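You operate a simulated robot arm through the tools that you are given. There is no shell and no other tool.

You are at the controls of a simulated robot arm. One attempt, no reset.

## Task
Fill the sink to its green band and soak the dirty scoop clean.
Fine: drain knob to hold first, tap off before the soak; put the scoop back where it was and let the water out. Where these are worked on the way, their far stop is far enough and under half their travel is too little: drain knob.

Only the result counts: the job must be done as asked and must still hold three seconds after the hand-in. Knocking over, shifting, dropping, spilling or breaking anything else fails it.

## Robot
A 7-joint arm with a three-finger gripper, fixed in place. Base frame: the origin is on the floor under the middle of its stand, x ahead of it, y to its left, z up. Units: m, rad, N and s.
It reaches about 1.342 m from its shoulder. Its first joint turns from -2.897 to 2.897 rad. Payload 2.69 kg.
The tool frame sits at the grasp point between the pads (the TCP): z along the fingers, y along the line on which they close. The tips reach 0.03 m beyond it. The gripper opens to 0.128 m; its body begins 0.117 m behind the TCP.
Orientation is that of the tool frame in the base frame, as a unit quaternion [w, x, y, z]. With the fingers straight down and closing along the base's y, the tool's x points along the base's -x, its y along +y and its z along -z.

## Interface
- The arm moves only by the tool drive_tool. Its arguments are lists of equal length, an entry for each row: "linear": the shift along the base's x, y, z in m, a list of three; "dr": the turn, a rotation vector about the base's x, y, z in rad, a list of three; "fingers": the opening, from 0 (shut) to 1 (fully open). In form: {"linear": [[tx, ty, tz], ...], "dr": [[ax, ay, az], ...], "fingers": [fingers, ...]}. A call has 1 to 20 rows; each row is the pose to reach, as a shift and turn from the pose commanded when the call began. Each row takes 0.2 s and may step no farther than 0.05 m and 0.15 rad from the row before; otherwise, or with a gripper value out of range, the whole call is refused. Where a pose cannot be reached the arm comes as near as it can. A force on the tool above 90 N (or 10 N above the force at the start of the call, whichever is more), or a blocked arm, ends the call early, and 0.2 s more pass. The fingers move at their own pace (about 0.127 m/s each) and stop on an object; they squeeze with about 26 N. The grip force told is the motor's: it shows also when the fingers shut on nothing. Time passes only in rows, and 0.2 s behind the last, so rows that repeat a pose let the fingers close. The reply holds the time, the measured pose of the TCP, the force on the tool along the base axes, the opening and the grip force, in the units named above and with some noise, with the torque about the TCP (base axes, N m) and any sound that the robot's microphone picked up.
- Cameras (640 x 400 px; columns grow to the right, rows downward): "scene" is fixed at [0.05, -0.6505, 1.504]; the picture's right is [0.71, -0.70, 0.00], its down [-0.26, -0.27, -0.93] and it looks along [0.65, 0.66, -0.38] (base axes); focal length 337 px, centre (320, 200). "wrist" rides on the gripper at [0.058, 0.054, -0.131] in the tool frame; the picture's right is [-0.68, 0.74, 0.00], its down [-0.62, -0.57, -0.55] and it looks along [-0.40, -0.37, 0.84] (tool axes); focal length 234 px, centre (320, 200). There is no depth. A picture from a camera that has moved, and an enlarged one, comes with that camera's place and axes in the base frame and with its lens.
- camera(camera): a new picture of that camera. No time passes.
- raise_lower(by): moves the trunk up (or, below 0, down) by that many m; the arm rides with it, the base frame stays. It gives what a move gives, with no picture.
- zoom(camera, box): a new picture of the part [left, top, right, bottom] of that camera's present view, enlarged. No time passes.
- hand_in(): hands the job in; it is judged then, once.

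Places have to be worked out from the pictures, the camera data and where the tool is seen. Open the gripper and draw the arm clear of the work before you hand the job in, unless the task says otherwise.

The tools are called after ">>>" as a command line: name --argument value ..., lists and objects as JSON in quotes. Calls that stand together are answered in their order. drive_tool: Moves the arm, as the interface text tells. Its arguments: {"type":"object","properties":{"linear":{"type":"array"},"dr":{"type":"array"},"fingers":{"type":"array"}},"required":["linear","dr","fingers"]} The other tools are called the same way: raise_lower (by) moves the trunk up or down; camera (camera) takes a picture; zoom (camera, box) takes an enlarged picture of a part of a camera's view; hand_in () hands the job in.

At the start:

```text
clock: 0.0
tcp_pos: [0.6807, 0.4113, 1.0954]
ee_rot: [0.0, -0.001, 1.0, 0.0]
wrist_force: [-1.2, 0.6, -0.2]
torque: [-0.01, 0.04, -0.04]
opening: 0.128
grip_force: 0.1
trunk travel left (down, up): [-0.15, 0.2]
```

scene: 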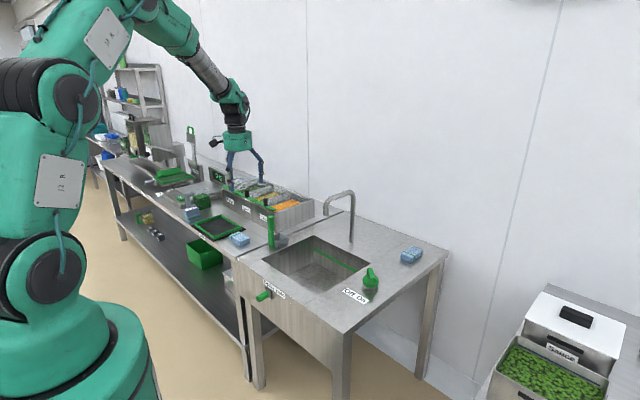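
wrist: 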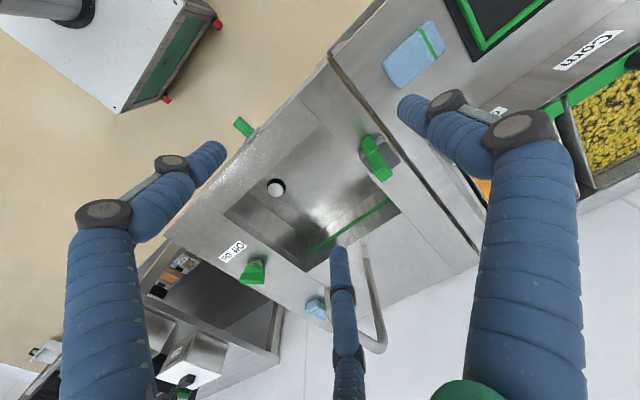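

I start by looking closer at the sink area: the drain knob on the sink's front, the tap lever, the scoop and its place.

>>> zoom --camera "scene" --box '[220, 180, 460, 330]'

>>> zoom --camera "scene" --box '[120, 120, 320, 245]'

>>> zoom --camera "wrist" --box '[180, 80, 440, 340]'

```text
2.67 times, centred on (340, 255) of scene
camera zoom: at [0.05, -0.6505, 1.504], right [0.71, -0.7, 0.0], down [-0.26, -0.27, -0.93], along [0.65, 0.66, -0.38], focal length 898 px, centre (267, 53)
```

zoom: 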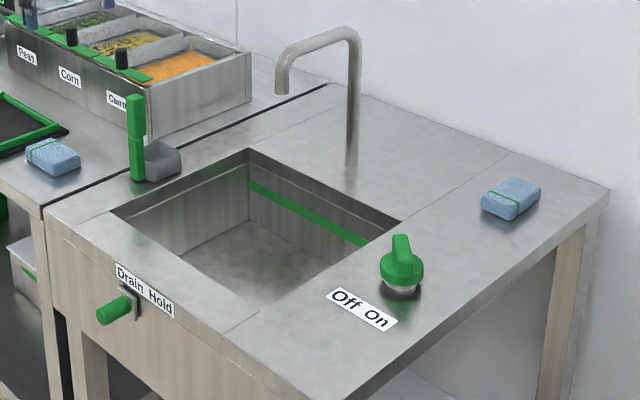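

```text
3.20 times, centred on (220, 182) of scene
camera zoom: at [0.05, -0.6505, 1.504], right [0.71, -0.7, 0.0], down [-0.26, -0.27, -0.93], along [0.65, 0.66, -0.38], focal length 1077 px, centre (640, 256)
```

zoom: 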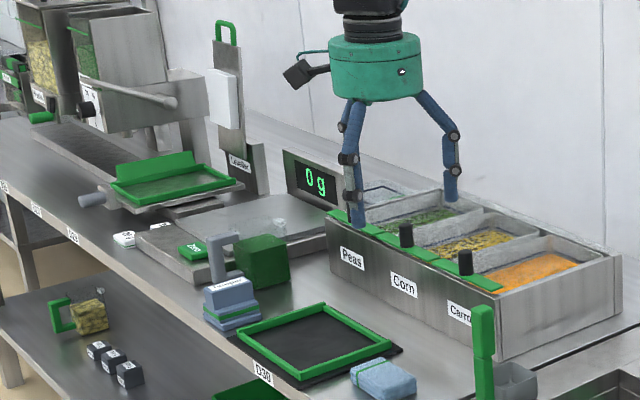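

```text
1.54 times, centred on (310, 210) of wrist
camera zoom: at [0.6236, 0.4646, 1.2259], right [0.68, 0.74, 0.0], down [0.62, -0.57, 0.55], along [0.4, -0.37, -0.84], focal length 360 px, centre (335, 185)
```

zoom: 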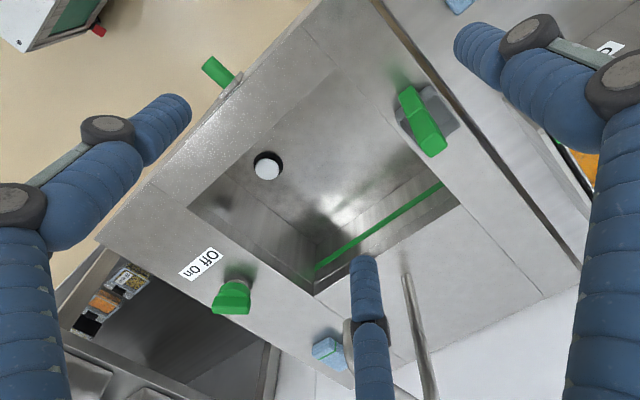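

The tap lever seems to be near (0.895, -0.053, 0.77), the counter top near z≈0.745, and the drain knob near (0.615, 0.235, 0.68). I zoom in on the scoop candidates and the knob to be sure which scoop is dirty.

>>> zoom --camera "scene" --box '[245, 205, 325, 255]'

>>> zoom --camera "scene" --box '[240, 270, 304, 310]'

>>> zoom --camera "scene" --box '[330, 255, 394, 305]'

>>> zoom --camera "scene" --box '[120, 190, 200, 240]'

>>> zoom --camera "wrist" --box '[340, 110, 440, 200]'

>>> zoom --camera "wrist" --box '[200, 90, 300, 160]'

```text
8.00 times, centred on (285, 230) of scene
camera zoom: at [0.05, -0.6505, 1.504], right [0.71, -0.7, 0.0], down [-0.26, -0.27, -0.93], along [0.65, 0.66, -0.38], focal length 2693 px, centre (600, -40)
```

zoom: 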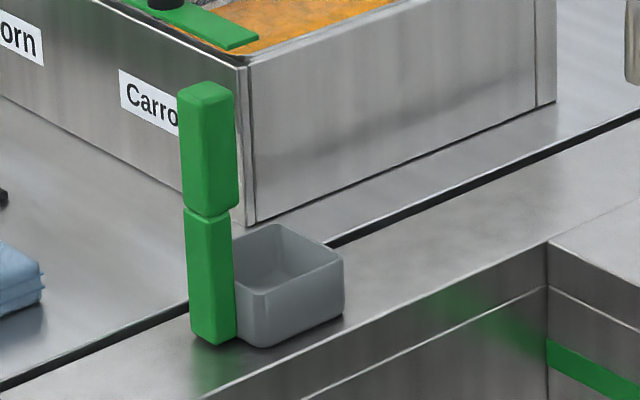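

```text
10.00 times, centred on (272, 290) of scene
camera zoom: at [0.05, -0.6505, 1.504], right [0.71, -0.7, 0.0], down [-0.26, -0.27, -0.93], along [0.65, 0.66, -0.38], focal length 3367 px, centre (800, -700)
```

zoom: 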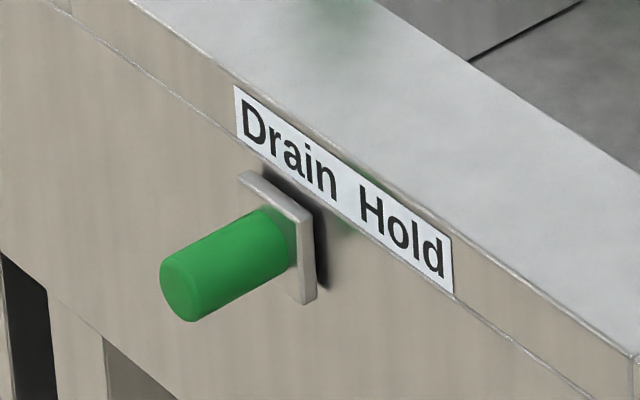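

```text
8.00 times, centred on (362, 280) of scene
camera zoom: at [0.05, -0.6505, 1.504], right [0.71, -0.7, 0.0], down [-0.26, -0.27, -0.93], along [0.65, 0.66, -0.38], focal length 2693 px, centre (-16, -440)
```

zoom: 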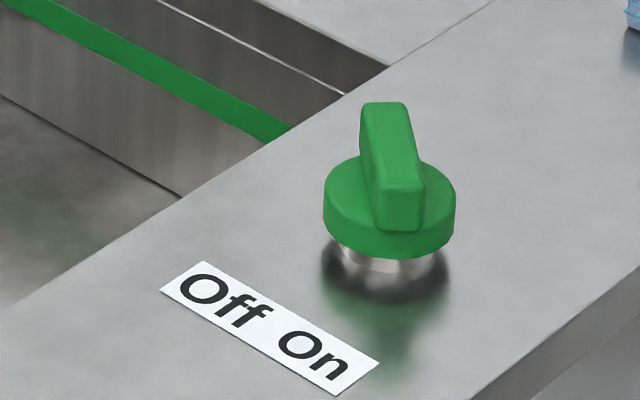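

```text
8.00 times, centred on (160, 215) of scene
camera zoom: at [0.05, -0.6505, 1.504], right [0.71, -0.7, 0.0], down [-0.26, -0.27, -0.93], along [0.65, 0.66, -0.38], focal length 2693 px, centre (1600, 80)
```

zoom: 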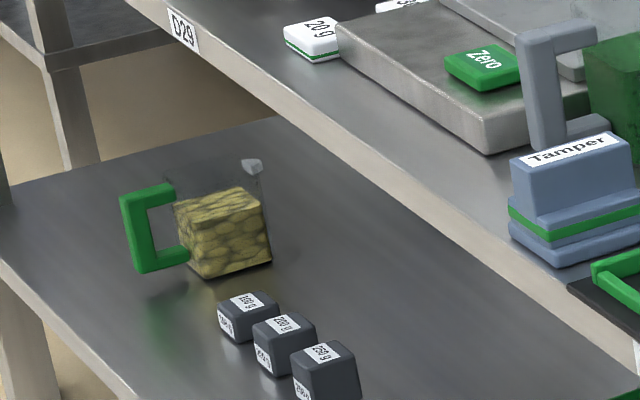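

```text
4.44 times, centred on (390, 155) of wrist
camera zoom: at [0.6236, 0.4646, 1.2259], right [0.68, 0.74, 0.0], down [0.62, -0.57, 0.55], along [0.4, -0.37, -0.84], focal length 1041 px, centre (9, 400)
```

zoom: 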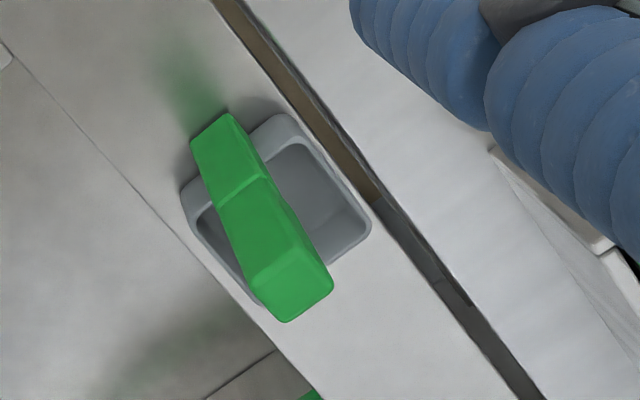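

```text
5.71 times, centred on (250, 125) of wrist
camera zoom: at [0.6236, 0.4646, 1.2259], right [0.68, 0.74, 0.0], down [0.62, -0.57, 0.55], along [0.4, -0.37, -0.84], focal length 1338 px, centre (720, 629)
```

zoom: 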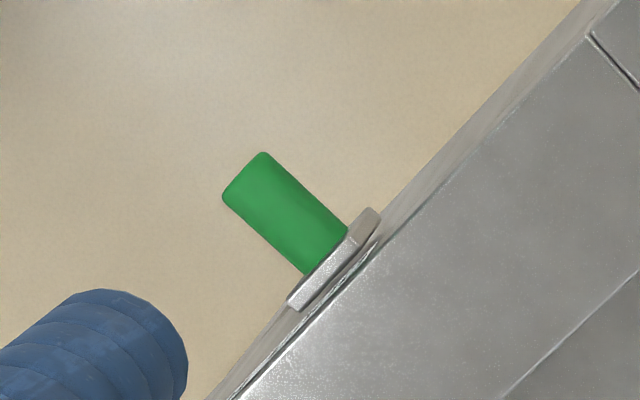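

The scoop (green upright handle, grey bowl) stands left of the sink at about (0.81, 0.42); the drain knob on the front panel sits under "Drain" and looks like it slides towards "Hold" (-y). I back off from the boxes and lower in front of the counter for a close look at the knob.

>>> drive_tool --linear '[[-0.04, -0.025, 0], [-0.08, -0.05, 0], [-0.12, -0.075, 0], [-0.153, -0.1, 0], [-0.153, -0.1, -0.048], [-0.153, -0.1, -0.096], [-0.153, -0.1, -0.144], [-0.153, -0.1, -0.192], [-0.153, -0.1, -0.24]]' --dr '[[0, 0, 0], [0, 0, 0], [0, 0, 0], [0, 0, 0], [0, 0, 0], [0, 0, 0], [0, 0, 0], [0, 0, 0], [0, 0, 0]]' --fingers '[1, 1, 1, 1, 1, 1, 1, 1, 1]'

```text
clock: 2.0
tcp_pos: [0.5286, 0.3122, 0.8558]
ee_rot: [0.001, 0.0, 1.0, -0.001]
wrist_force: [-0.9, 0.6, 0.1]
torque: [0.04, -0.06, 0.01]
opening: 0.128
grip_force: 0.0
trunk travel left (down, up): [-0.15, 0.2]
```

The arm got there. Now pictures from both cameras.

>>> camera --camera "wrist"

>>> camera --camera "scene"

```text
taken
camera wrist: at [0.4714, 0.3655, 0.9866], right [0.68, 0.74, 0.0], down [0.62, -0.57, 0.55], along [0.41, -0.37, -0.84], focal length 234 px, centre (320, 200)
```

wrist: 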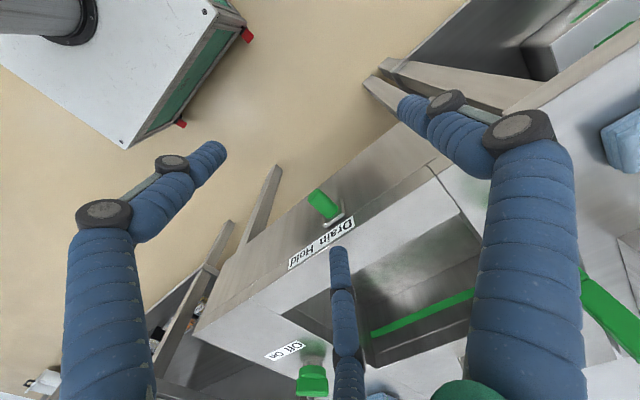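

```text
taken
```

scene: 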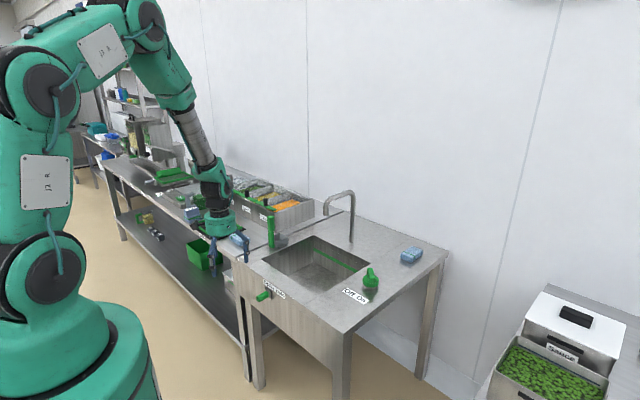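

>>> zoom --camera "wrist" --box '[270, 160, 390, 290]'

>>> zoom --camera "wrist" --box '[250, 320, 350, 400]'

```text
3.08 times, centred on (330, 225) of wrist
camera zoom: at [0.4714, 0.3655, 0.9866], right [0.68, 0.74, 0.0], down [0.62, -0.57, 0.55], along [0.41, -0.37, -0.84], focal length 720 px, centre (289, 123)
```

zoom: 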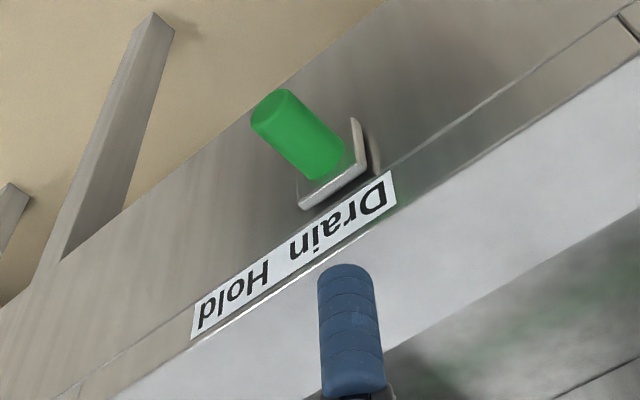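

```text
5.00 times, centred on (300, 360) of wrist
camera zoom: at [0.4714, 0.3655, 0.9866], right [0.68, 0.74, 0.0], down [0.62, -0.57, 0.55], along [0.41, -0.37, -0.84], focal length 1171 px, centre (420, -600)
```

zoom: 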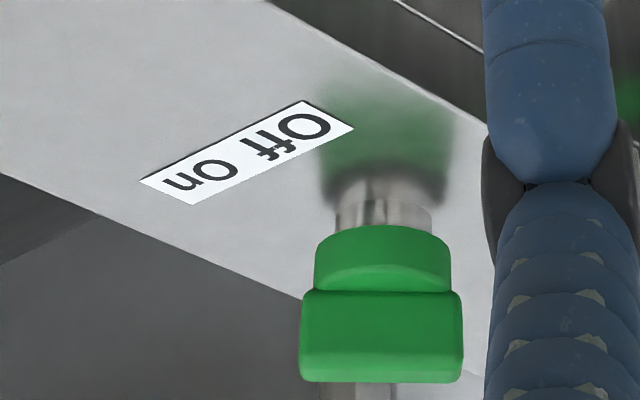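

The knob is a green peg from x≈0.603 to 0.645 at y≈0.235, z≈0.69, with "Hold" about 0.065 m towards -y. I shut the fingers here in free air to see how the three fingers meet before touching anything.

>>> drive_tool --linear '[[0, 0, 0], [0, 0, 0], [0, 0, 0], [0, 0, 0]]' --dr '[[0, 0, 0], [0, 0, 0], [0, 0, 0], [0, 0, 0]]' --fingers '[0, 0, 0, 0]'

>>> camera --camera "wrist"

>>> zoom --camera "scene" --box '[180, 190, 300, 310]'

```text
clock: 3.0
tcp_pos: [0.5282, 0.3127, 0.8571]
ee_rot: [-0.001, 0.001, 1.0, 0.001]
wrist_force: [0.2, -0.5, 0.2]
torque: [0.01, 0.02, -0.03]
opening: 0.0023
grip_force: 25.5
trunk travel left (down, up): [-0.15, 0.2]
```

```text
taken
camera wrist: at [0.4715, 0.3655, 0.9867], right [0.68, 0.74, 0.0], down [0.62, -0.57, 0.55], along [0.4, -0.37, -0.84], focal length 234 px, centre (320, 200)
```

wrist: 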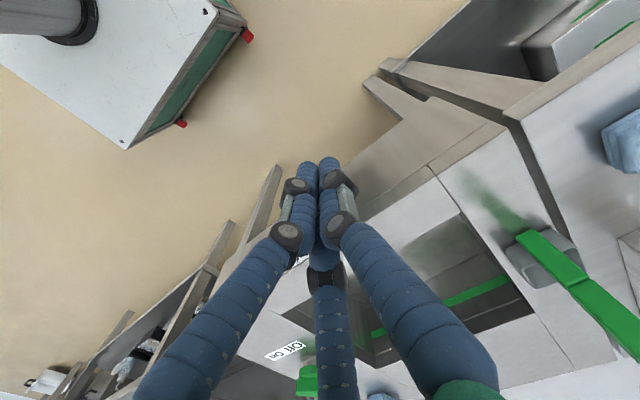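

```text
3.33 times, centred on (240, 250) of scene
camera zoom: at [0.05, -0.6505, 1.504], right [0.71, -0.7, 0.0], down [-0.26, -0.27, -0.93], along [0.65, 0.66, -0.38], focal length 1122 px, centre (587, 33)
```

zoom: 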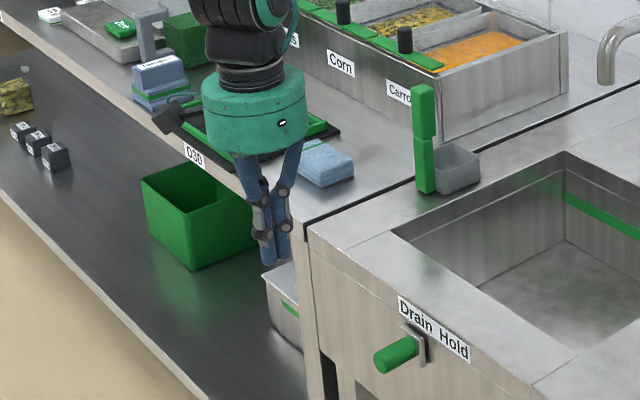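

Shut, the fingers form a slim bundle centred on the TCP, good for pushing the peg from its +y side. I bring the bundle to (0.61, 0.30, 0.695), left of the knob and just in front of the panel.

>>> drive_tool --linear '[[0.016, -0.012, -0.04], [0.03, -0.012, -0.08], [0.03, -0.012, -0.12], [0.03, -0.012, -0.16], [0.055, -0.012, -0.16], [0.082, -0.012, -0.16]]' --dr '[[0, 0, 0], [0, 0, 0], [0, 0, 0], [0, 0, 0], [0, 0, 0], [0, 0, 0]]' --fingers '[0, 0, 0, 0, 0, 0]'

>>> zoom --camera "wrist" --box '[240, 120, 440, 280]'

>>> zoom --camera "scene" --box '[220, 220, 320, 320]'

```text
clock: 4.4
tcp_pos: [0.6096, 0.2986, 0.6954]
ee_rot: [0.0, 0.0, 1.0, 0.0]
wrist_force: [-0.6, -0.3, -0.5]
torque: [0.0, -0.02, -0.02]
opening: 0.002
grip_force: 26.4
trunk travel left (down, up): [-0.15, 0.2]
```

```text
2.50 times, centred on (340, 200) of wrist
camera zoom: at [0.5525, 0.3522, 0.8264], right [0.68, 0.74, 0.0], down [0.62, -0.57, 0.55], along [0.4, -0.37, -0.84], focal length 585 px, centre (270, 200)
```

zoom: 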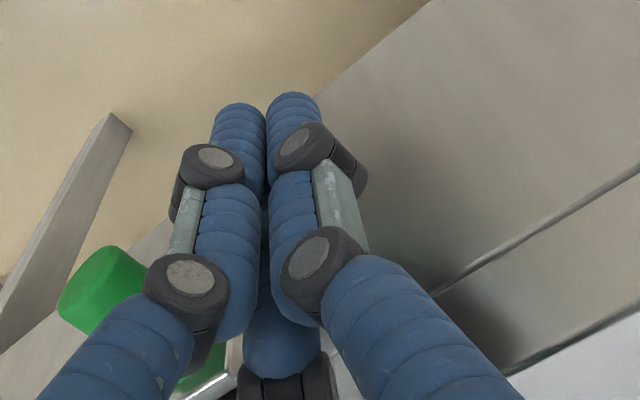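

```text
4.00 times, centred on (270, 270) of scene
camera zoom: at [0.05, -0.6505, 1.504], right [0.71, -0.7, 0.0], down [-0.26, -0.27, -0.93], along [0.65, 0.66, -0.38], focal length 1347 px, centre (520, -80)
```

zoom: 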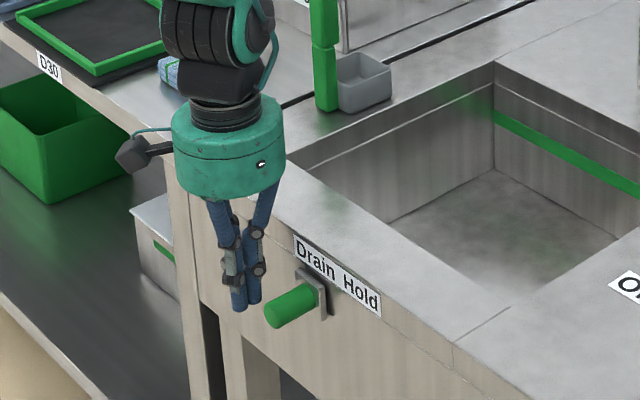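

The bundle is level with the peg and about 3 cm to its left. I push slowly towards -y and watch the force.

>>> drive_tool --linear '[[0, -0.01, 0], [0, -0.02, 0], [0, -0.03, 0], [0, -0.036, 0], [0, -0.042, 0], [0, -0.048, 0]]' --dr '[[0, 0, 0], [0, 0, 0], [0, 0, 0], [0, 0, 0], [0, 0, 0], [0, 0, 0]]' --fingers '[0, 0, 0, 0, 0, 0]'

>>> zoom --camera "scene" --box '[220, 240, 320, 320]'

```text
clock: 5.8
tcp_pos: [0.6101, 0.2517, 0.6958]
ee_rot: [0.0, 0.0, 1.0, 0.0]
wrist_force: [0.0, 0.3, -0.3]
torque: [0.01, -0.01, -0.03]
opening: 0.002
grip_force: 25.9
trunk travel left (down, up): [-0.15, 0.2]
```

```text
5.00 times, centred on (270, 280) of scene
camera zoom: at [0.05, -0.6505, 1.504], right [0.71, -0.7, 0.0], down [-0.26, -0.27, -0.93], along [0.65, 0.66, -0.38], focal length 1683 px, centre (570, -200)
```

zoom: 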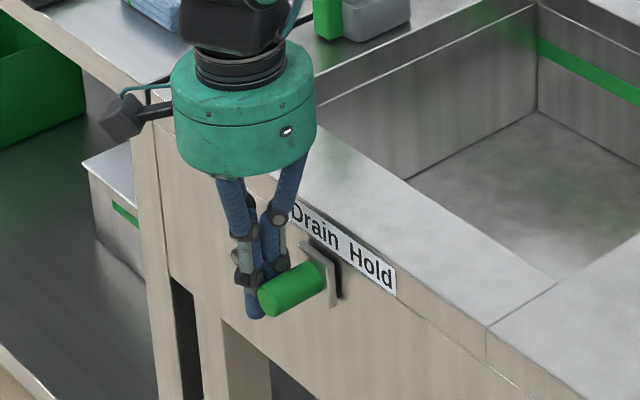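

The fingers are right at the peg and there is no force yet. I go on pushing towards -y in small steps.

>>> drive_tool --linear '[[0, -0.006, 0], [0, -0.012, 0], [0, -0.018, 0], [0, -0.024, 0], [0, -0.03, 0], [0, -0.036, 0]]' --dr '[[0, 0, 0], [0, 0, 0], [0, 0, 0], [0, 0, 0], [0, 0, 0], [0, 0, 0]]' --fingers '[0, 0, 0, 0, 0, 0]'

>>> zoom --camera "scene" --box '[220, 240, 320, 320]'

```text
clock: 7.2
tcp_pos: [0.6095, 0.2144, 0.6946]
ee_rot: [-0.001, 0.0, 1.0, 0.0]
wrist_force: [0.4, 0.2, -0.1]
torque: [-0.02, 0.0, -0.04]
opening: 0.0023
grip_force: 26.1
trunk travel left (down, up): [-0.15, 0.2]
```

```text
5.00 times, centred on (270, 280) of scene
camera zoom: at [0.05, -0.6505, 1.504], right [0.71, -0.7, 0.0], down [-0.26, -0.27, -0.93], along [0.65, 0.66, -0.38], focal length 1683 px, centre (570, -200)
```

zoom: 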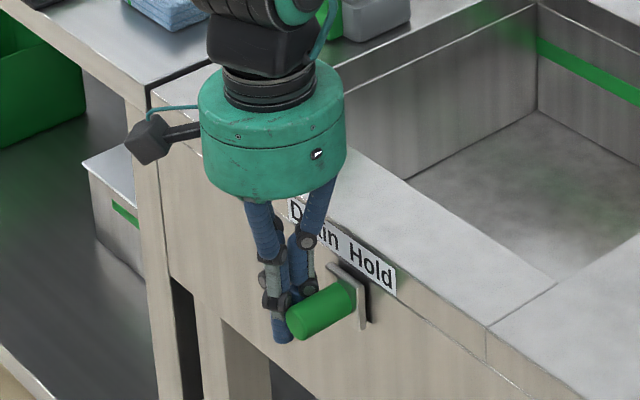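

The peg slides with the fingers and is already moving under "Hold". I keep pushing until the stop shows as force.

>>> drive_tool --linear '[[0, -0.005, 0], [0, -0.01, 0], [0, -0.015, 0], [0, -0.02, 0]]' --dr '[[0, 0, 0], [0, 0, 0], [0, 0, 0], [0, 0, 0]]' --fingers '[0, 0, 0, 0]'

>>> zoom --camera "scene" --box '[220, 240, 320, 320]'

```text
clock: 8.2
tcp_pos: [0.6102, 0.1956, 0.6953]
ee_rot: [-0.001, 0.0, 1.0, 0.0]
wrist_force: [0.1, 0.5, 0.3]
torque: [-0.04, 0.02, 0.06]
opening: 0.0021
grip_force: 25.8
trunk travel left (down, up): [-0.15, 0.2]
```

```text
5.00 times, centred on (270, 280) of scene
camera zoom: at [0.05, -0.6505, 1.504], right [0.71, -0.7, 0.0], down [-0.26, -0.27, -0.93], along [0.65, 0.66, -0.38], focal length 1683 px, centre (570, -200)
```

zoom: 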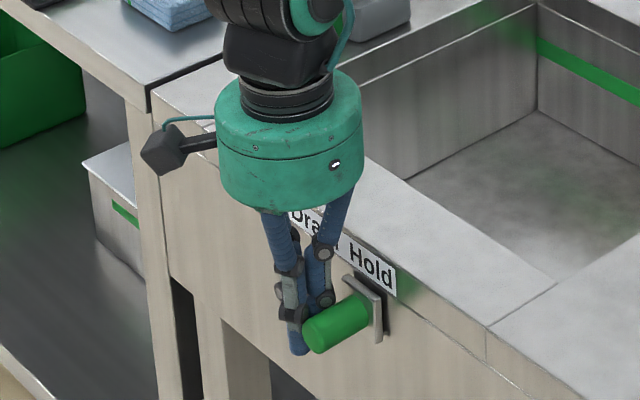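

Still no stop; the peg follows freely and is right under "Hold". I continue in small steps.

>>> drive_tool --linear '[[0, -0.004, 0], [0, -0.008, 0], [0, -0.012, 0], [0, -0.016, 0]]' --dr '[[0, 0, 0], [0, 0, 0], [0, 0, 0], [0, 0, 0]]' --fingers '[0, 0, 0, 0]'

>>> zoom --camera "scene" --box '[220, 240, 320, 320]'

```text
clock: 9.0
tcp_pos: [0.6091, 0.1915, 0.6962]
ee_rot: [0.002, -0.003, 1.0, -0.001]
wrist_force: [-4.8, 22.5, -5.7]
torque: [0.04, 0.2, -0.05]
opening: 0.0019
grip_force: 26.0
trunk travel left (down, up): [-0.15, 0.2]
stopped in row 4: the force on the tool passed its limit at 100 N (the readings are from after the stop); the commanded pose is now the measured one
```

```text
5.00 times, centred on (270, 280) of scene
camera zoom: at [0.05, -0.6505, 1.504], right [0.71, -0.7, 0.0], down [-0.26, -0.27, -0.93], along [0.65, 0.66, -0.38], focal length 1683 px, centre (570, -200)
```

zoom: 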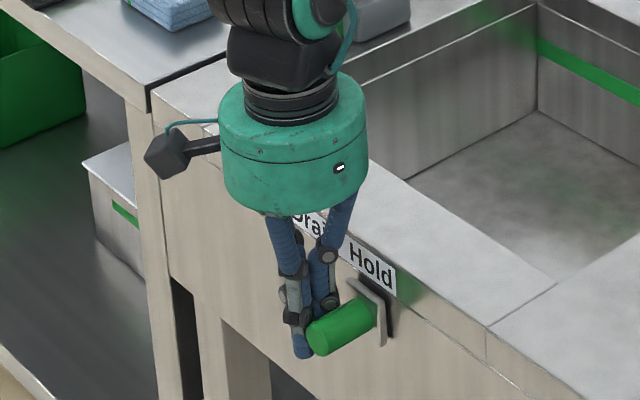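

The stop was reached: the peg sits fully at "Hold". I back off to the left, out and up, then go over towards the tap for a closer look.

>>> drive_tool --linear '[[0, 0.015, 0], [-0.025, 0.025, 0], [-0.055, 0.025, 0.02], [-0.055, 0.025, 0.06], [-0.055, 0.02, 0.105], [-0.055, 0.01, 0.15], [-0.055, 0.0, 0.195], [-0.055, -0.02, 0.24], [-0.04, -0.06, 0.26], [-0.01, -0.1, 0.26], [0.03, -0.13, 0.26], [0.07, -0.15, 0.26], [0.115, -0.16, 0.26], [0.16, -0.165, 0.26], [0.2, -0.17, 0.255]]' --dr '[[0, 0, 0], [0, 0, 0], [0, 0, 0], [0, 0, 0], [0, 0, 0], [0, 0, 0], [0, 0, 0], [0, 0, 0], [0, 0, 0], [0, 0, 0], [0, 0, 0], [0, 0, 0], [0, 0, 0], [0, 0, 0], [0, 0, 0]]' --fingers '[0, 0, 0, 0, 0, 0, 0, 0, 0, 0, 0, 0, 0, 0, 0]'

>>> camera --camera "wrist"

>>> camera --camera "scene"

```text
clock: 12.2
tcp_pos: [0.8107, 0.0177, 0.9498]
ee_rot: [0.001, -0.002, 1.0, 0.002]
wrist_force: [-0.7, -0.1, -0.4]
torque: [0.03, -0.07, 0.05]
opening: 0.0022
grip_force: 26.3
trunk travel left (down, up): [-0.15, 0.2]
```

```text
taken
camera wrist: at [0.7525, 0.0709, 1.0802], right [0.67, 0.74, 0.0], down [0.62, -0.56, 0.55], along [0.41, -0.37, -0.84], focal length 234 px, centre (320, 200)
```

wrist: 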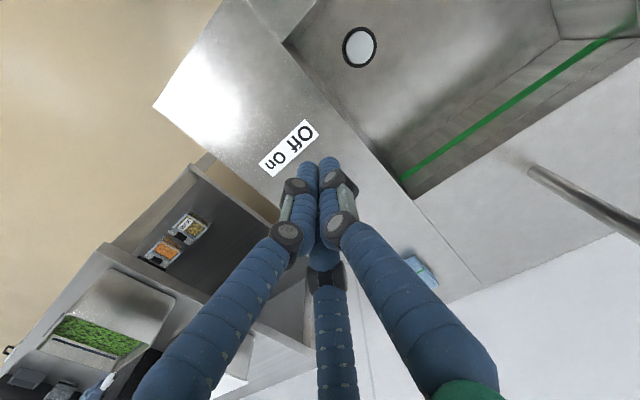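

```text
taken
```

scene: 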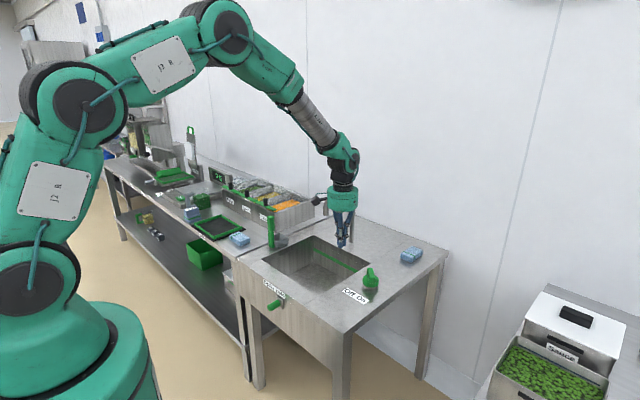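

I open the fingers in the clear air to see the tap between them and refine its place and the ridge's direction.

>>> drive_tool --linear '[[0, 0, 0.02], [0, 0, 0.02], [0, 0, 0.02], [0, 0, 0.02]]' --dr '[[0, 0, 0], [0, 0, 0], [0, 0, 0], [0, 0, 0]]' --fingers '[1, 1, 1, 1]'

>>> camera --camera "wrist"

>>> zoom --camera "wrist" --box '[260, 120, 400, 240]'

>>> zoom --camera "scene" --box '[240, 270, 304, 310]'

```text
clock: 13.2
tcp_pos: [0.812, 0.018, 0.9708]
ee_rot: [0.002, -0.002, 1.0, 0.001]
wrist_force: [0.8, 0.4, 0.3]
torque: [-0.02, 0.02, 0.01]
opening: 0.1276
grip_force: 0.0
trunk travel left (down, up): [-0.15, 0.2]
```

```text
taken
camera wrist: at [0.7531, 0.071, 1.1006], right [0.67, 0.74, 0.0], down [0.62, -0.56, 0.55], along [0.41, -0.37, -0.84], focal length 234 px, centre (320, 200)
```

wrist: 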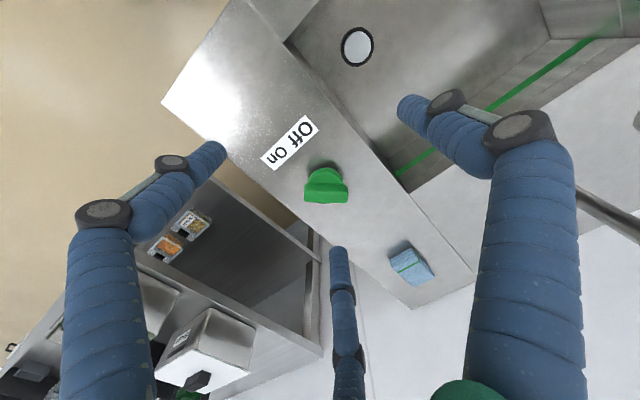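

```text
3.33 times, centred on (330, 180) of wrist
camera zoom: at [0.7531, 0.071, 1.1006], right [0.67, 0.74, 0.0], down [0.62, -0.56, 0.55], along [0.41, -0.37, -0.84], focal length 781 px, centre (287, 267)
```

zoom: 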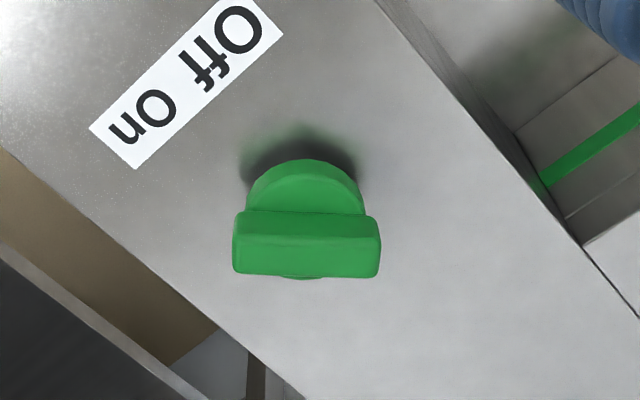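

```text
10.00 times, centred on (272, 290) of scene
camera zoom: at [0.05, -0.6505, 1.504], right [0.71, -0.7, 0.0], down [-0.26, -0.27, -0.93], along [0.65, 0.66, -0.38], focal length 3367 px, centre (800, -700)
```

zoom: 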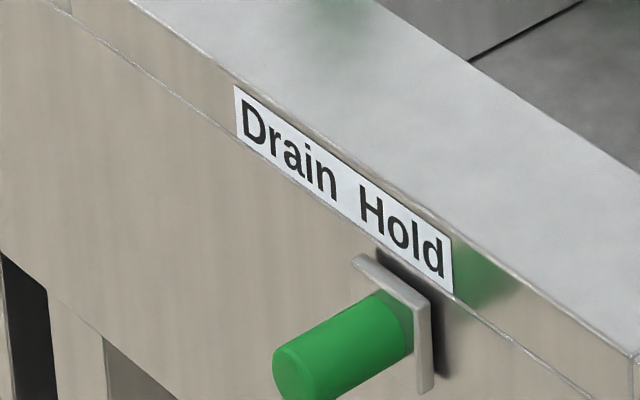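

Triangulating, the tap's centre is near (0.9005, -0.050), its ridge top near z≈0.80, with the ridge lying along the (+x,+y) diagonal; the drain peg is still at "Hold". I go over the tap and turn the tool +45° so one finger faces two across the ridge.

>>> drive_tool --linear '[[0.015, -0.011, 0], [0.03, -0.023, 0], [0.045, -0.034, 0], [0.06, -0.046, 0], [0.075, -0.057, 0], [0.0885, -0.068, 0], [0.0885, -0.068, -0.04], [0.0885, -0.068, -0.08]]' --dr '[[0, 0, 0.131], [0, 0, 0.262], [0, 0, 0.393], [0, 0, 0.524], [0, 0, 0.655], [0, 0, 0.785], [0, 0, 0.785], [0, 0, 0.785]]' --fingers '[1, 1, 1, 1, 1, 1, 1, 1]'

>>> camera --camera "wrist"

>>> zoom --camera "scene" --box '[300, 190, 440, 310]'

```text
clock: 15.0
tcp_pos: [0.8987, -0.0495, 0.8916]
ee_rot: [0.001, -0.385, 0.923, 0.001]
wrist_force: [-0.6, -0.1, -0.1]
torque: [0.02, 0.02, -0.04]
opening: 0.1275
grip_force: 0.1
trunk travel left (down, up): [-0.15, 0.2]
```

```text
taken
camera wrist: at [0.8205, -0.054, 1.0217], right [-0.05, 1.0, 0.0], down [0.83, 0.04, 0.55], along [0.55, 0.03, -0.84], focal length 234 px, centre (320, 200)
```

wrist: 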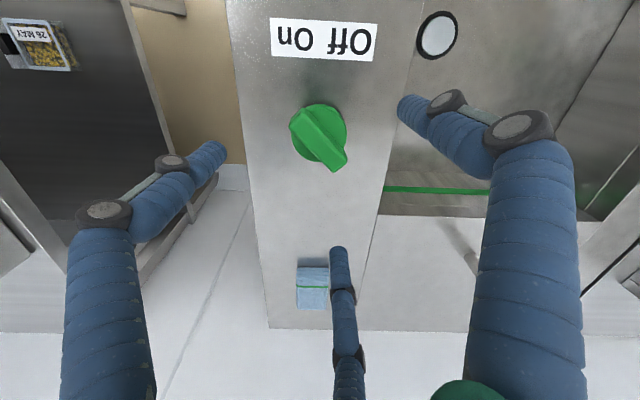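

```text
3.33 times, centred on (370, 250) of scene
camera zoom: at [0.05, -0.6505, 1.504], right [0.71, -0.7, 0.0], down [-0.26, -0.27, -0.93], along [0.65, 0.66, -0.38], focal length 1122 px, centre (153, 33)
```

zoom: 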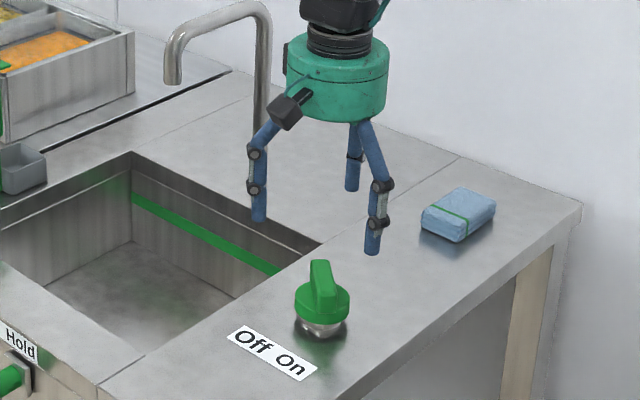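

>>> zoom --camera "wrist" --box '[270, 90, 370, 190]'

```text
4.00 times, centred on (320, 140) of wrist
camera zoom: at [0.8205, -0.054, 1.0217], right [-0.05, 1.0, 0.0], down [0.83, 0.04, 0.55], along [0.55, 0.03, -0.84], focal length 937 px, centre (320, 440)
```

zoom: 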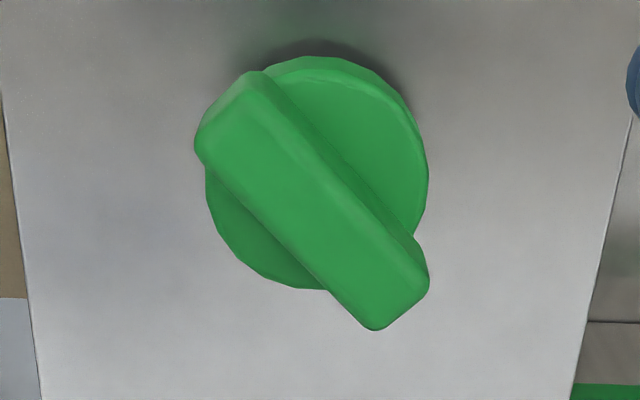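

The ridge centre shows at (0.900, -0.050), direction 45°, so the tool is centred and aligned. I go down to z≈0.81 and close on the ridge.

>>> drive_tool --linear '[[0.0015, 0, -0.03], [0.0015, 0, -0.055], [0.0015, 0, -0.08], [0.0015, 0, -0.08], [0.0015, 0, -0.08], [0.0015, 0, -0.08], [0.0015, 0, -0.08]]' --dr '[[0, 0, 0], [0, 0, 0], [0, 0, 0], [0, 0, 0], [0, 0, 0], [0, 0, 0], [0, 0, 0]]' --fingers '[1, 1, 1, 0.5, 0, 0, 0]'

>>> camera --camera "wrist"

>>> zoom --camera "scene" --box '[320, 220, 420, 310]'

```text
clock: 16.6
tcp_pos: [0.9055, -0.0516, 0.8137]
ee_rot: [0.004, -0.383, 0.924, -0.001]
wrist_force: [52.1, -28.1, -2.1]
torque: [-0.3, -1.13, -0.41]
opening: 0.0341
grip_force: 45.1
trunk travel left (down, up): [-0.15, 0.2]
```

```text
taken
camera wrist: at [0.826, -0.057, 0.9426], right [-0.04, 1.0, 0.0], down [0.83, 0.04, 0.56], along [0.56, 0.03, -0.83], focal length 234 px, centre (320, 200)
```

wrist: 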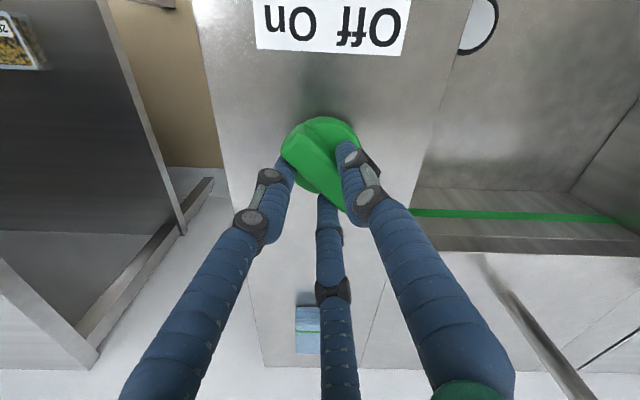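

```text
4.44 times, centred on (370, 265) of scene
camera zoom: at [0.05, -0.6505, 1.504], right [0.71, -0.7, 0.0], down [-0.26, -0.27, -0.93], along [0.65, 0.66, -0.38], focal length 1496 px, centre (98, -89)
```

zoom: 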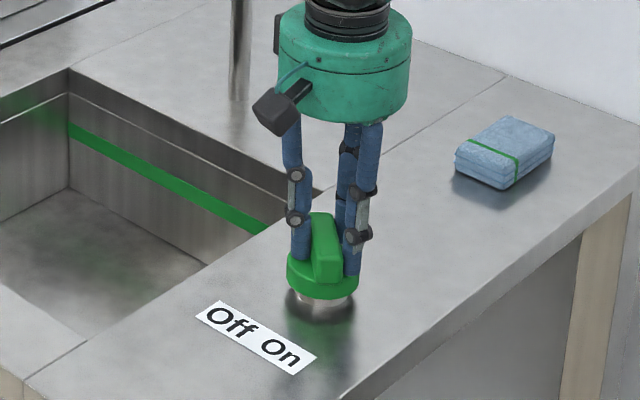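

The grip holds the ridge, but the fingers close evenly so the tool wants to sit about 7 mm off-centre (side force ~59 N). I shift the command to relieve that force before turning.

>>> drive_tool --linear '[[0.003, -0.002, 0], [0.0055, -0.0045, 0], [0.0055, -0.0045, 0]]' --dr '[[0, 0, 0], [0, 0, 0], [0, 0, 0]]' --fingers '[0, 0, 0]'

```text
clock: 17.4
tcp_pos: [0.9055, -0.0532, 0.8129]
ee_rot: [0.001, -0.385, 0.923, 0.001]
wrist_force: [15.2, -5.4, 31.4]
torque: [-0.26, 0.24, -0.47]
opening: 0.0335
grip_force: 45.3
trunk travel left (down, up): [-0.15, 0.2]
```

Most of the side force is gone; now I turn the knob clockwise (negative about z) a little, with the tool following its small offset circle, and check that it yields.

>>> drive_tool --linear '[[0.001, -0.0005, 0.002], [-0.0005, -0.001, 0.002], [-0.0015, -0.0015, 0.002], [-0.0025, -0.002, 0.002]]' --dr '[[0, 0, 0], [0, 0, -0.131], [0, 0, -0.262], [0, 0, -0.393]]' --fingers '[0, 0, 0, 0]'

>>> zoom --camera "scene" --box '[260, 180, 420, 310]'

>>> camera --camera "wrist"

```text
clock: 18.4
tcp_pos: [0.9047, -0.0551, 0.8119]
ee_rot: [0.002, -0.197, 0.98, 0.001]
wrist_force: [22.5, 7.3, 9.7]
torque: [0.39, -0.76, -0.12]
opening: 0.0336
grip_force: 44.6
trunk travel left (down, up): [-0.15, 0.2]
```

```text
3.08 times, centred on (340, 245) of scene
camera zoom: at [0.05, -0.6505, 1.504], right [0.71, -0.7, 0.0], down [-0.26, -0.27, -0.93], along [0.65, 0.66, -0.38], focal length 1036 px, centre (258, 62)
```

zoom: 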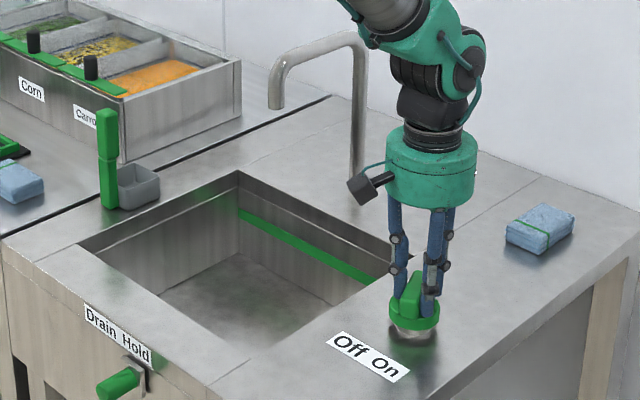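

```text
taken
camera wrist: at [0.8301, -0.0287, 0.943], right [0.34, 0.94, 0.0], down [0.78, -0.29, 0.55], along [0.52, -0.18, -0.84], focal length 234 px, centre (320, 200)
```

wrist: 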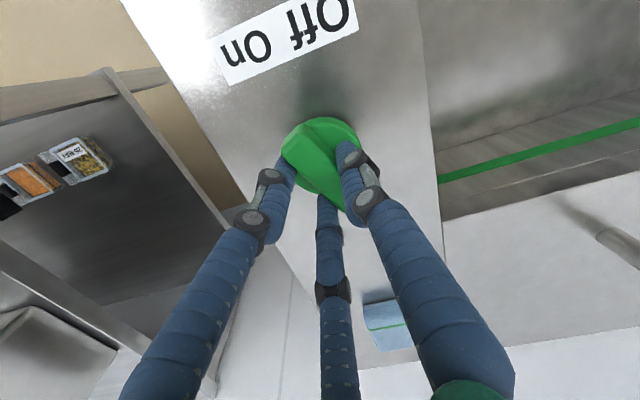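

The knob turns with the tool and yields easily. No water is visible yet, so I turn further.

>>> drive_tool --linear '[[0.0006, 0.0004, 0.001], [-0.0003, 0.0003, 0.001], [-0.0012, 0.0002, 0.001], [-0.0021, 0.0003, 0.001]]' --dr '[[0, 0, -0.131], [0, 0, -0.262], [0, 0, -0.392], [0, 0, -0.523]]' --fingers '[0, 0, 0, 0]'

>>> zoom --camera "scene" --box '[260, 180, 420, 310]'

```text
clock: 19.4
tcp_pos: [0.9008, -0.055, 0.8137]
ee_rot: [-0.001, 0.065, 0.998, 0.001]
wrist_force: [11.7, -4.0, -2.7]
torque: [-0.04, -0.3, -0.06]
opening: 0.0335
grip_force: 44.9
trunk travel left (down, up): [-0.15, 0.2]
```

```text
3.08 times, centred on (340, 245) of scene
camera zoom: at [0.05, -0.6505, 1.504], right [0.71, -0.7, 0.0], down [-0.26, -0.27, -0.93], along [0.65, 0.66, -0.38], focal length 1036 px, centre (258, 62)
```

zoom: 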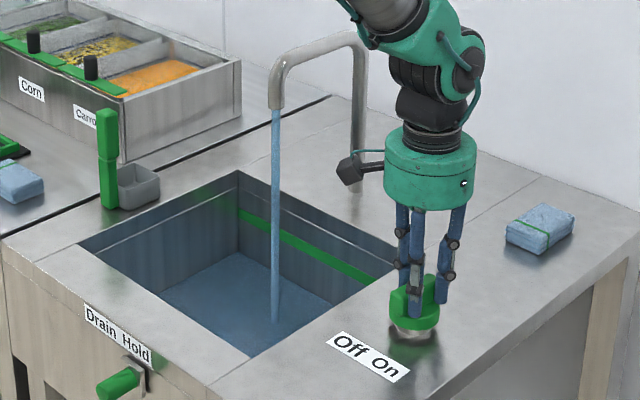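

Water is running. I zoom on the sink to see how the level starts.

>>> zoom --camera "scene" --box '[270, 225, 370, 290]'

>>> camera --camera "wrist"

```text
6.15 times, centred on (320, 258) of scene
camera zoom: at [0.05, -0.6505, 1.504], right [0.71, -0.7, 0.0], down [-0.26, -0.27, -0.93], along [0.65, 0.66, -0.38], focal length 2072 px, centre (320, -154)
```

zoom: 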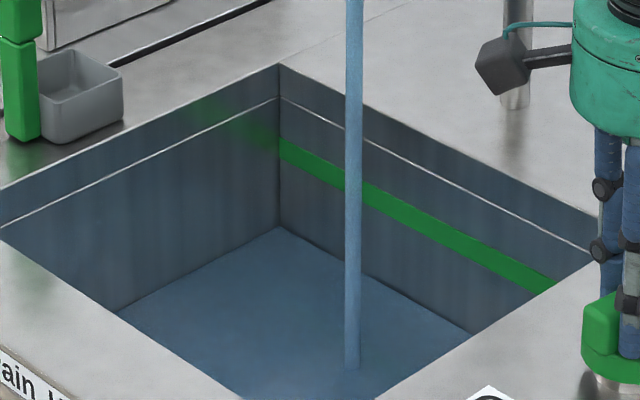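

```text
taken
camera wrist: at [0.8507, 0.0039, 0.9431], right [0.77, 0.64, 0.0], down [0.54, -0.64, 0.55], along [0.35, -0.42, -0.84], focal length 234 px, centre (320, 200)
```

wrist: 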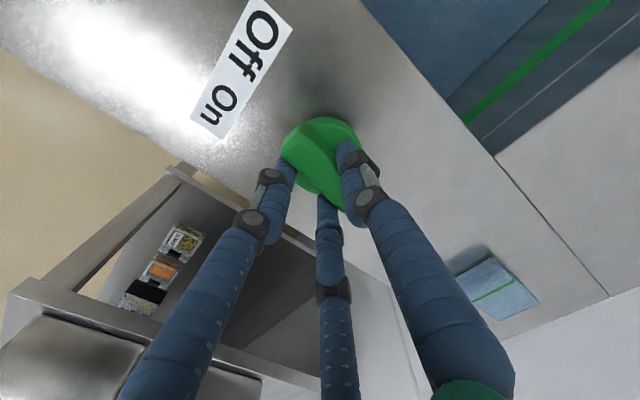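

The water surface meets the far-left corner at zoom row ~227; the band there spans rows ~138–160. I wait about a second and measure the rise.

>>> drive_tool --linear '[[0, 0, 0], [0, 0, 0], [0, 0, 0], [0, 0, 0]]' --dr '[[0, 0, 0], [0, 0, 0], [0, 0, 0], [0, 0, 0]]' --fingers '[0, 0, 0, 0]'

>>> zoom --camera "scene" --box '[270, 225, 370, 290]'

```text
clock: 20.4
tcp_pos: [0.8999, -0.0567, 0.8121]
ee_rot: [0.0, 0.064, 0.998, 0.001]
wrist_force: [2.7, -10.9, -8.5]
torque: [-0.29, -0.19, 0.02]
opening: 0.0333
grip_force: 44.6
trunk travel left (down, up): [-0.15, 0.2]
```

```text
6.15 times, centred on (320, 258) of scene
camera zoom: at [0.05, -0.6505, 1.504], right [0.71, -0.7, 0.0], down [-0.26, -0.27, -0.93], along [0.65, 0.66, -0.38], focal length 2072 px, centre (320, -154)
```

zoom: 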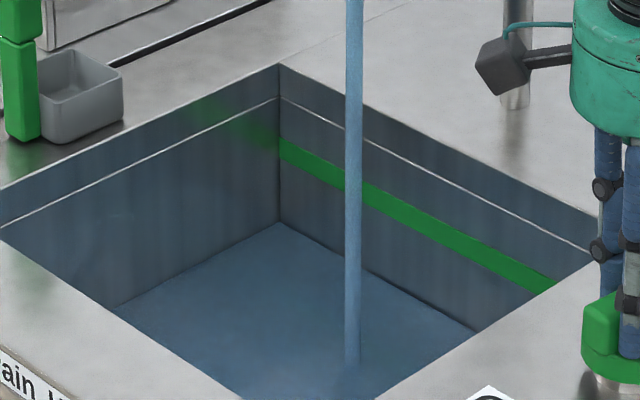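

The level rises about 5 rows per second, so the band's middle is about 14 s away. I wait 4 s more and check.

>>> drive_tool --linear '[[0, 0, 0], [0, 0, 0], [0, 0, 0], [0, 0, 0], [0, 0, 0], [0, 0, 0], [0, 0, 0], [0, 0, 0], [0, 0, 0], [0, 0, 0], [0, 0, 0], [0, 0, 0], [0, 0, 0], [0, 0, 0], [0, 0, 0], [0, 0, 0], [0, 0, 0], [0, 0, 0], [0, 0, 0], [0, 0, 0]]' --dr '[[0, 0, 0], [0, 0, 0], [0, 0, 0], [0, 0, 0], [0, 0, 0], [0, 0, 0], [0, 0, 0], [0, 0, 0], [0, 0, 0], [0, 0, 0], [0, 0, 0], [0, 0, 0], [0, 0, 0], [0, 0, 0], [0, 0, 0], [0, 0, 0], [0, 0, 0], [0, 0, 0], [0, 0, 0], [0, 0, 0]]' --fingers '[0, 0, 0, 0, 0, 0, 0, 0, 0, 0, 0, 0, 0, 0, 0, 0, 0, 0, 0, 0]'

>>> zoom --camera "scene" --box '[270, 225, 370, 290]'

```text
clock: 24.6
tcp_pos: [0.9017, -0.0562, 0.8129]
ee_rot: [0.0, 0.064, 0.998, 0.001]
wrist_force: [-17.7, -13.6, -23.7]
torque: [-0.35, 0.5, 0.11]
opening: 0.0331
grip_force: 45.0
trunk travel left (down, up): [-0.15, 0.2]
```

```text
6.15 times, centred on (320, 258) of scene
camera zoom: at [0.05, -0.6505, 1.504], right [0.71, -0.7, 0.0], down [-0.26, -0.27, -0.93], along [0.65, 0.66, -0.38], focal length 2072 px, centre (320, -154)
```

zoom: 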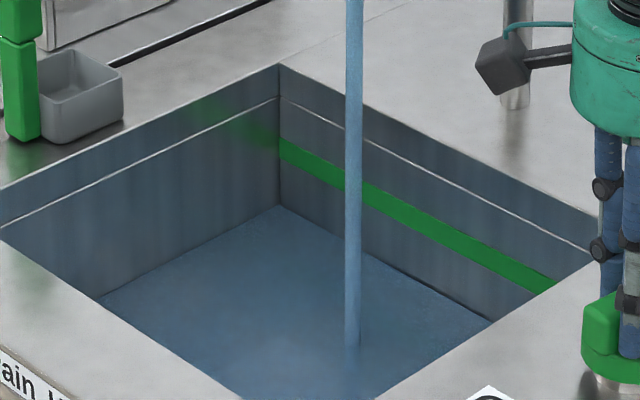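

Level now at row ~205, about 4 rows/s, so roughly 14 s to the band's middle. I wait on, easing the small built-up side force.

>>> drive_tool --linear '[[-0.001, -0.001, -0.001], [-0.0015, -0.001, -0.002], [-0.0015, -0.001, -0.002], [-0.0015, -0.001, -0.002], [-0.0015, -0.001, -0.002], [-0.0015, -0.001, -0.002], [-0.0015, -0.001, -0.002], [-0.0015, -0.001, -0.002], [-0.0015, -0.001, -0.002], [-0.0015, -0.001, -0.002], [-0.0015, -0.001, -0.002], [-0.0015, -0.001, -0.002], [-0.0015, -0.001, -0.002], [-0.0015, -0.001, -0.002], [-0.0015, -0.001, -0.002], [-0.0015, -0.001, -0.002], [-0.0015, -0.001, -0.002], [-0.0015, -0.001, -0.002], [-0.0015, -0.001, -0.002], [-0.0015, -0.001, -0.002]]' --dr '[[0, 0, 0], [0, 0, 0], [0, 0, 0], [0, 0, 0], [0, 0, 0], [0, 0, 0], [0, 0, 0], [0, 0, 0], [0, 0, 0], [0, 0, 0], [0, 0, 0], [0, 0, 0], [0, 0, 0], [0, 0, 0], [0, 0, 0], [0, 0, 0], [0, 0, 0], [0, 0, 0], [0, 0, 0], [0, 0, 0]]' --fingers '[0, 0, 0, 0, 0, 0, 0, 0, 0, 0, 0, 0, 0, 0, 0, 0, 0, 0, 0, 0]'

>>> zoom --camera "scene" --box '[270, 225, 370, 290]'

```text
clock: 28.8
tcp_pos: [0.9012, -0.0567, 0.8129]
ee_rot: [0.001, 0.064, 0.998, 0.001]
wrist_force: [4.8, 15.7, 1.8]
torque: [0.45, -0.15, 0.0]
opening: 0.0338
grip_force: 45.1
trunk travel left (down, up): [-0.15, 0.2]
```

```text
6.15 times, centred on (320, 258) of scene
camera zoom: at [0.05, -0.6505, 1.504], right [0.71, -0.7, 0.0], down [-0.26, -0.27, -0.93], along [0.65, 0.66, -0.38], focal length 2072 px, centre (320, -154)
```

zoom: 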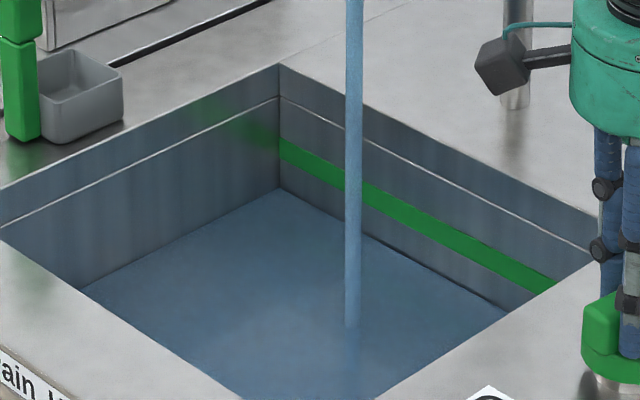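

Row ~188 now; about 9.6 s more to the band's middle. I wait another 4 s.

>>> drive_tool --linear '[[0, 0.001, 0], [0, 0.001, 0], [0, 0.001, 0], [0, 0.001, 0], [0, 0.001, 0], [0, 0.001, 0], [0, 0.001, 0], [0, 0.001, 0], [0, 0.001, 0], [0, 0.001, 0], [0, 0.001, 0], [0, 0.001, 0], [0, 0.001, 0], [0, 0.001, 0], [0, 0.001, 0], [0, 0.001, 0], [0, 0.001, 0], [0, 0.001, 0], [0, 0.001, 0], [0, 0.001, 0]]' --dr '[[0, 0, 0], [0, 0, 0], [0, 0, 0], [0, 0, 0], [0, 0, 0], [0, 0, 0], [0, 0, 0], [0, 0, 0], [0, 0, 0], [0, 0, 0], [0, 0, 0], [0, 0, 0], [0, 0, 0], [0, 0, 0], [0, 0, 0], [0, 0, 0], [0, 0, 0], [0, 0, 0], [0, 0, 0], [0, 0, 0]]' --fingers '[0, 0, 0, 0, 0, 0, 0, 0, 0, 0, 0, 0, 0, 0, 0, 0, 0, 0, 0, 0]'

>>> zoom --camera "scene" --box '[270, 225, 370, 290]'

```text
clock: 33.0
tcp_pos: [0.901, -0.0557, 0.8126]
ee_rot: [0.002, 0.064, 0.998, 0.002]
wrist_force: [18.7, -10.8, 9.9]
torque: [-0.16, -0.51, -0.09]
opening: 0.0335
grip_force: 44.6
trunk travel left (down, up): [-0.15, 0.2]
```

```text
6.15 times, centred on (320, 258) of scene
camera zoom: at [0.05, -0.6505, 1.504], right [0.71, -0.7, 0.0], down [-0.26, -0.27, -0.93], along [0.65, 0.66, -0.38], focal length 2072 px, centre (320, -154)
```

zoom: 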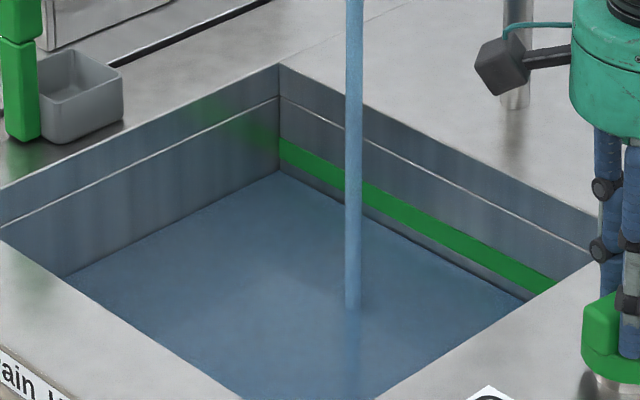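

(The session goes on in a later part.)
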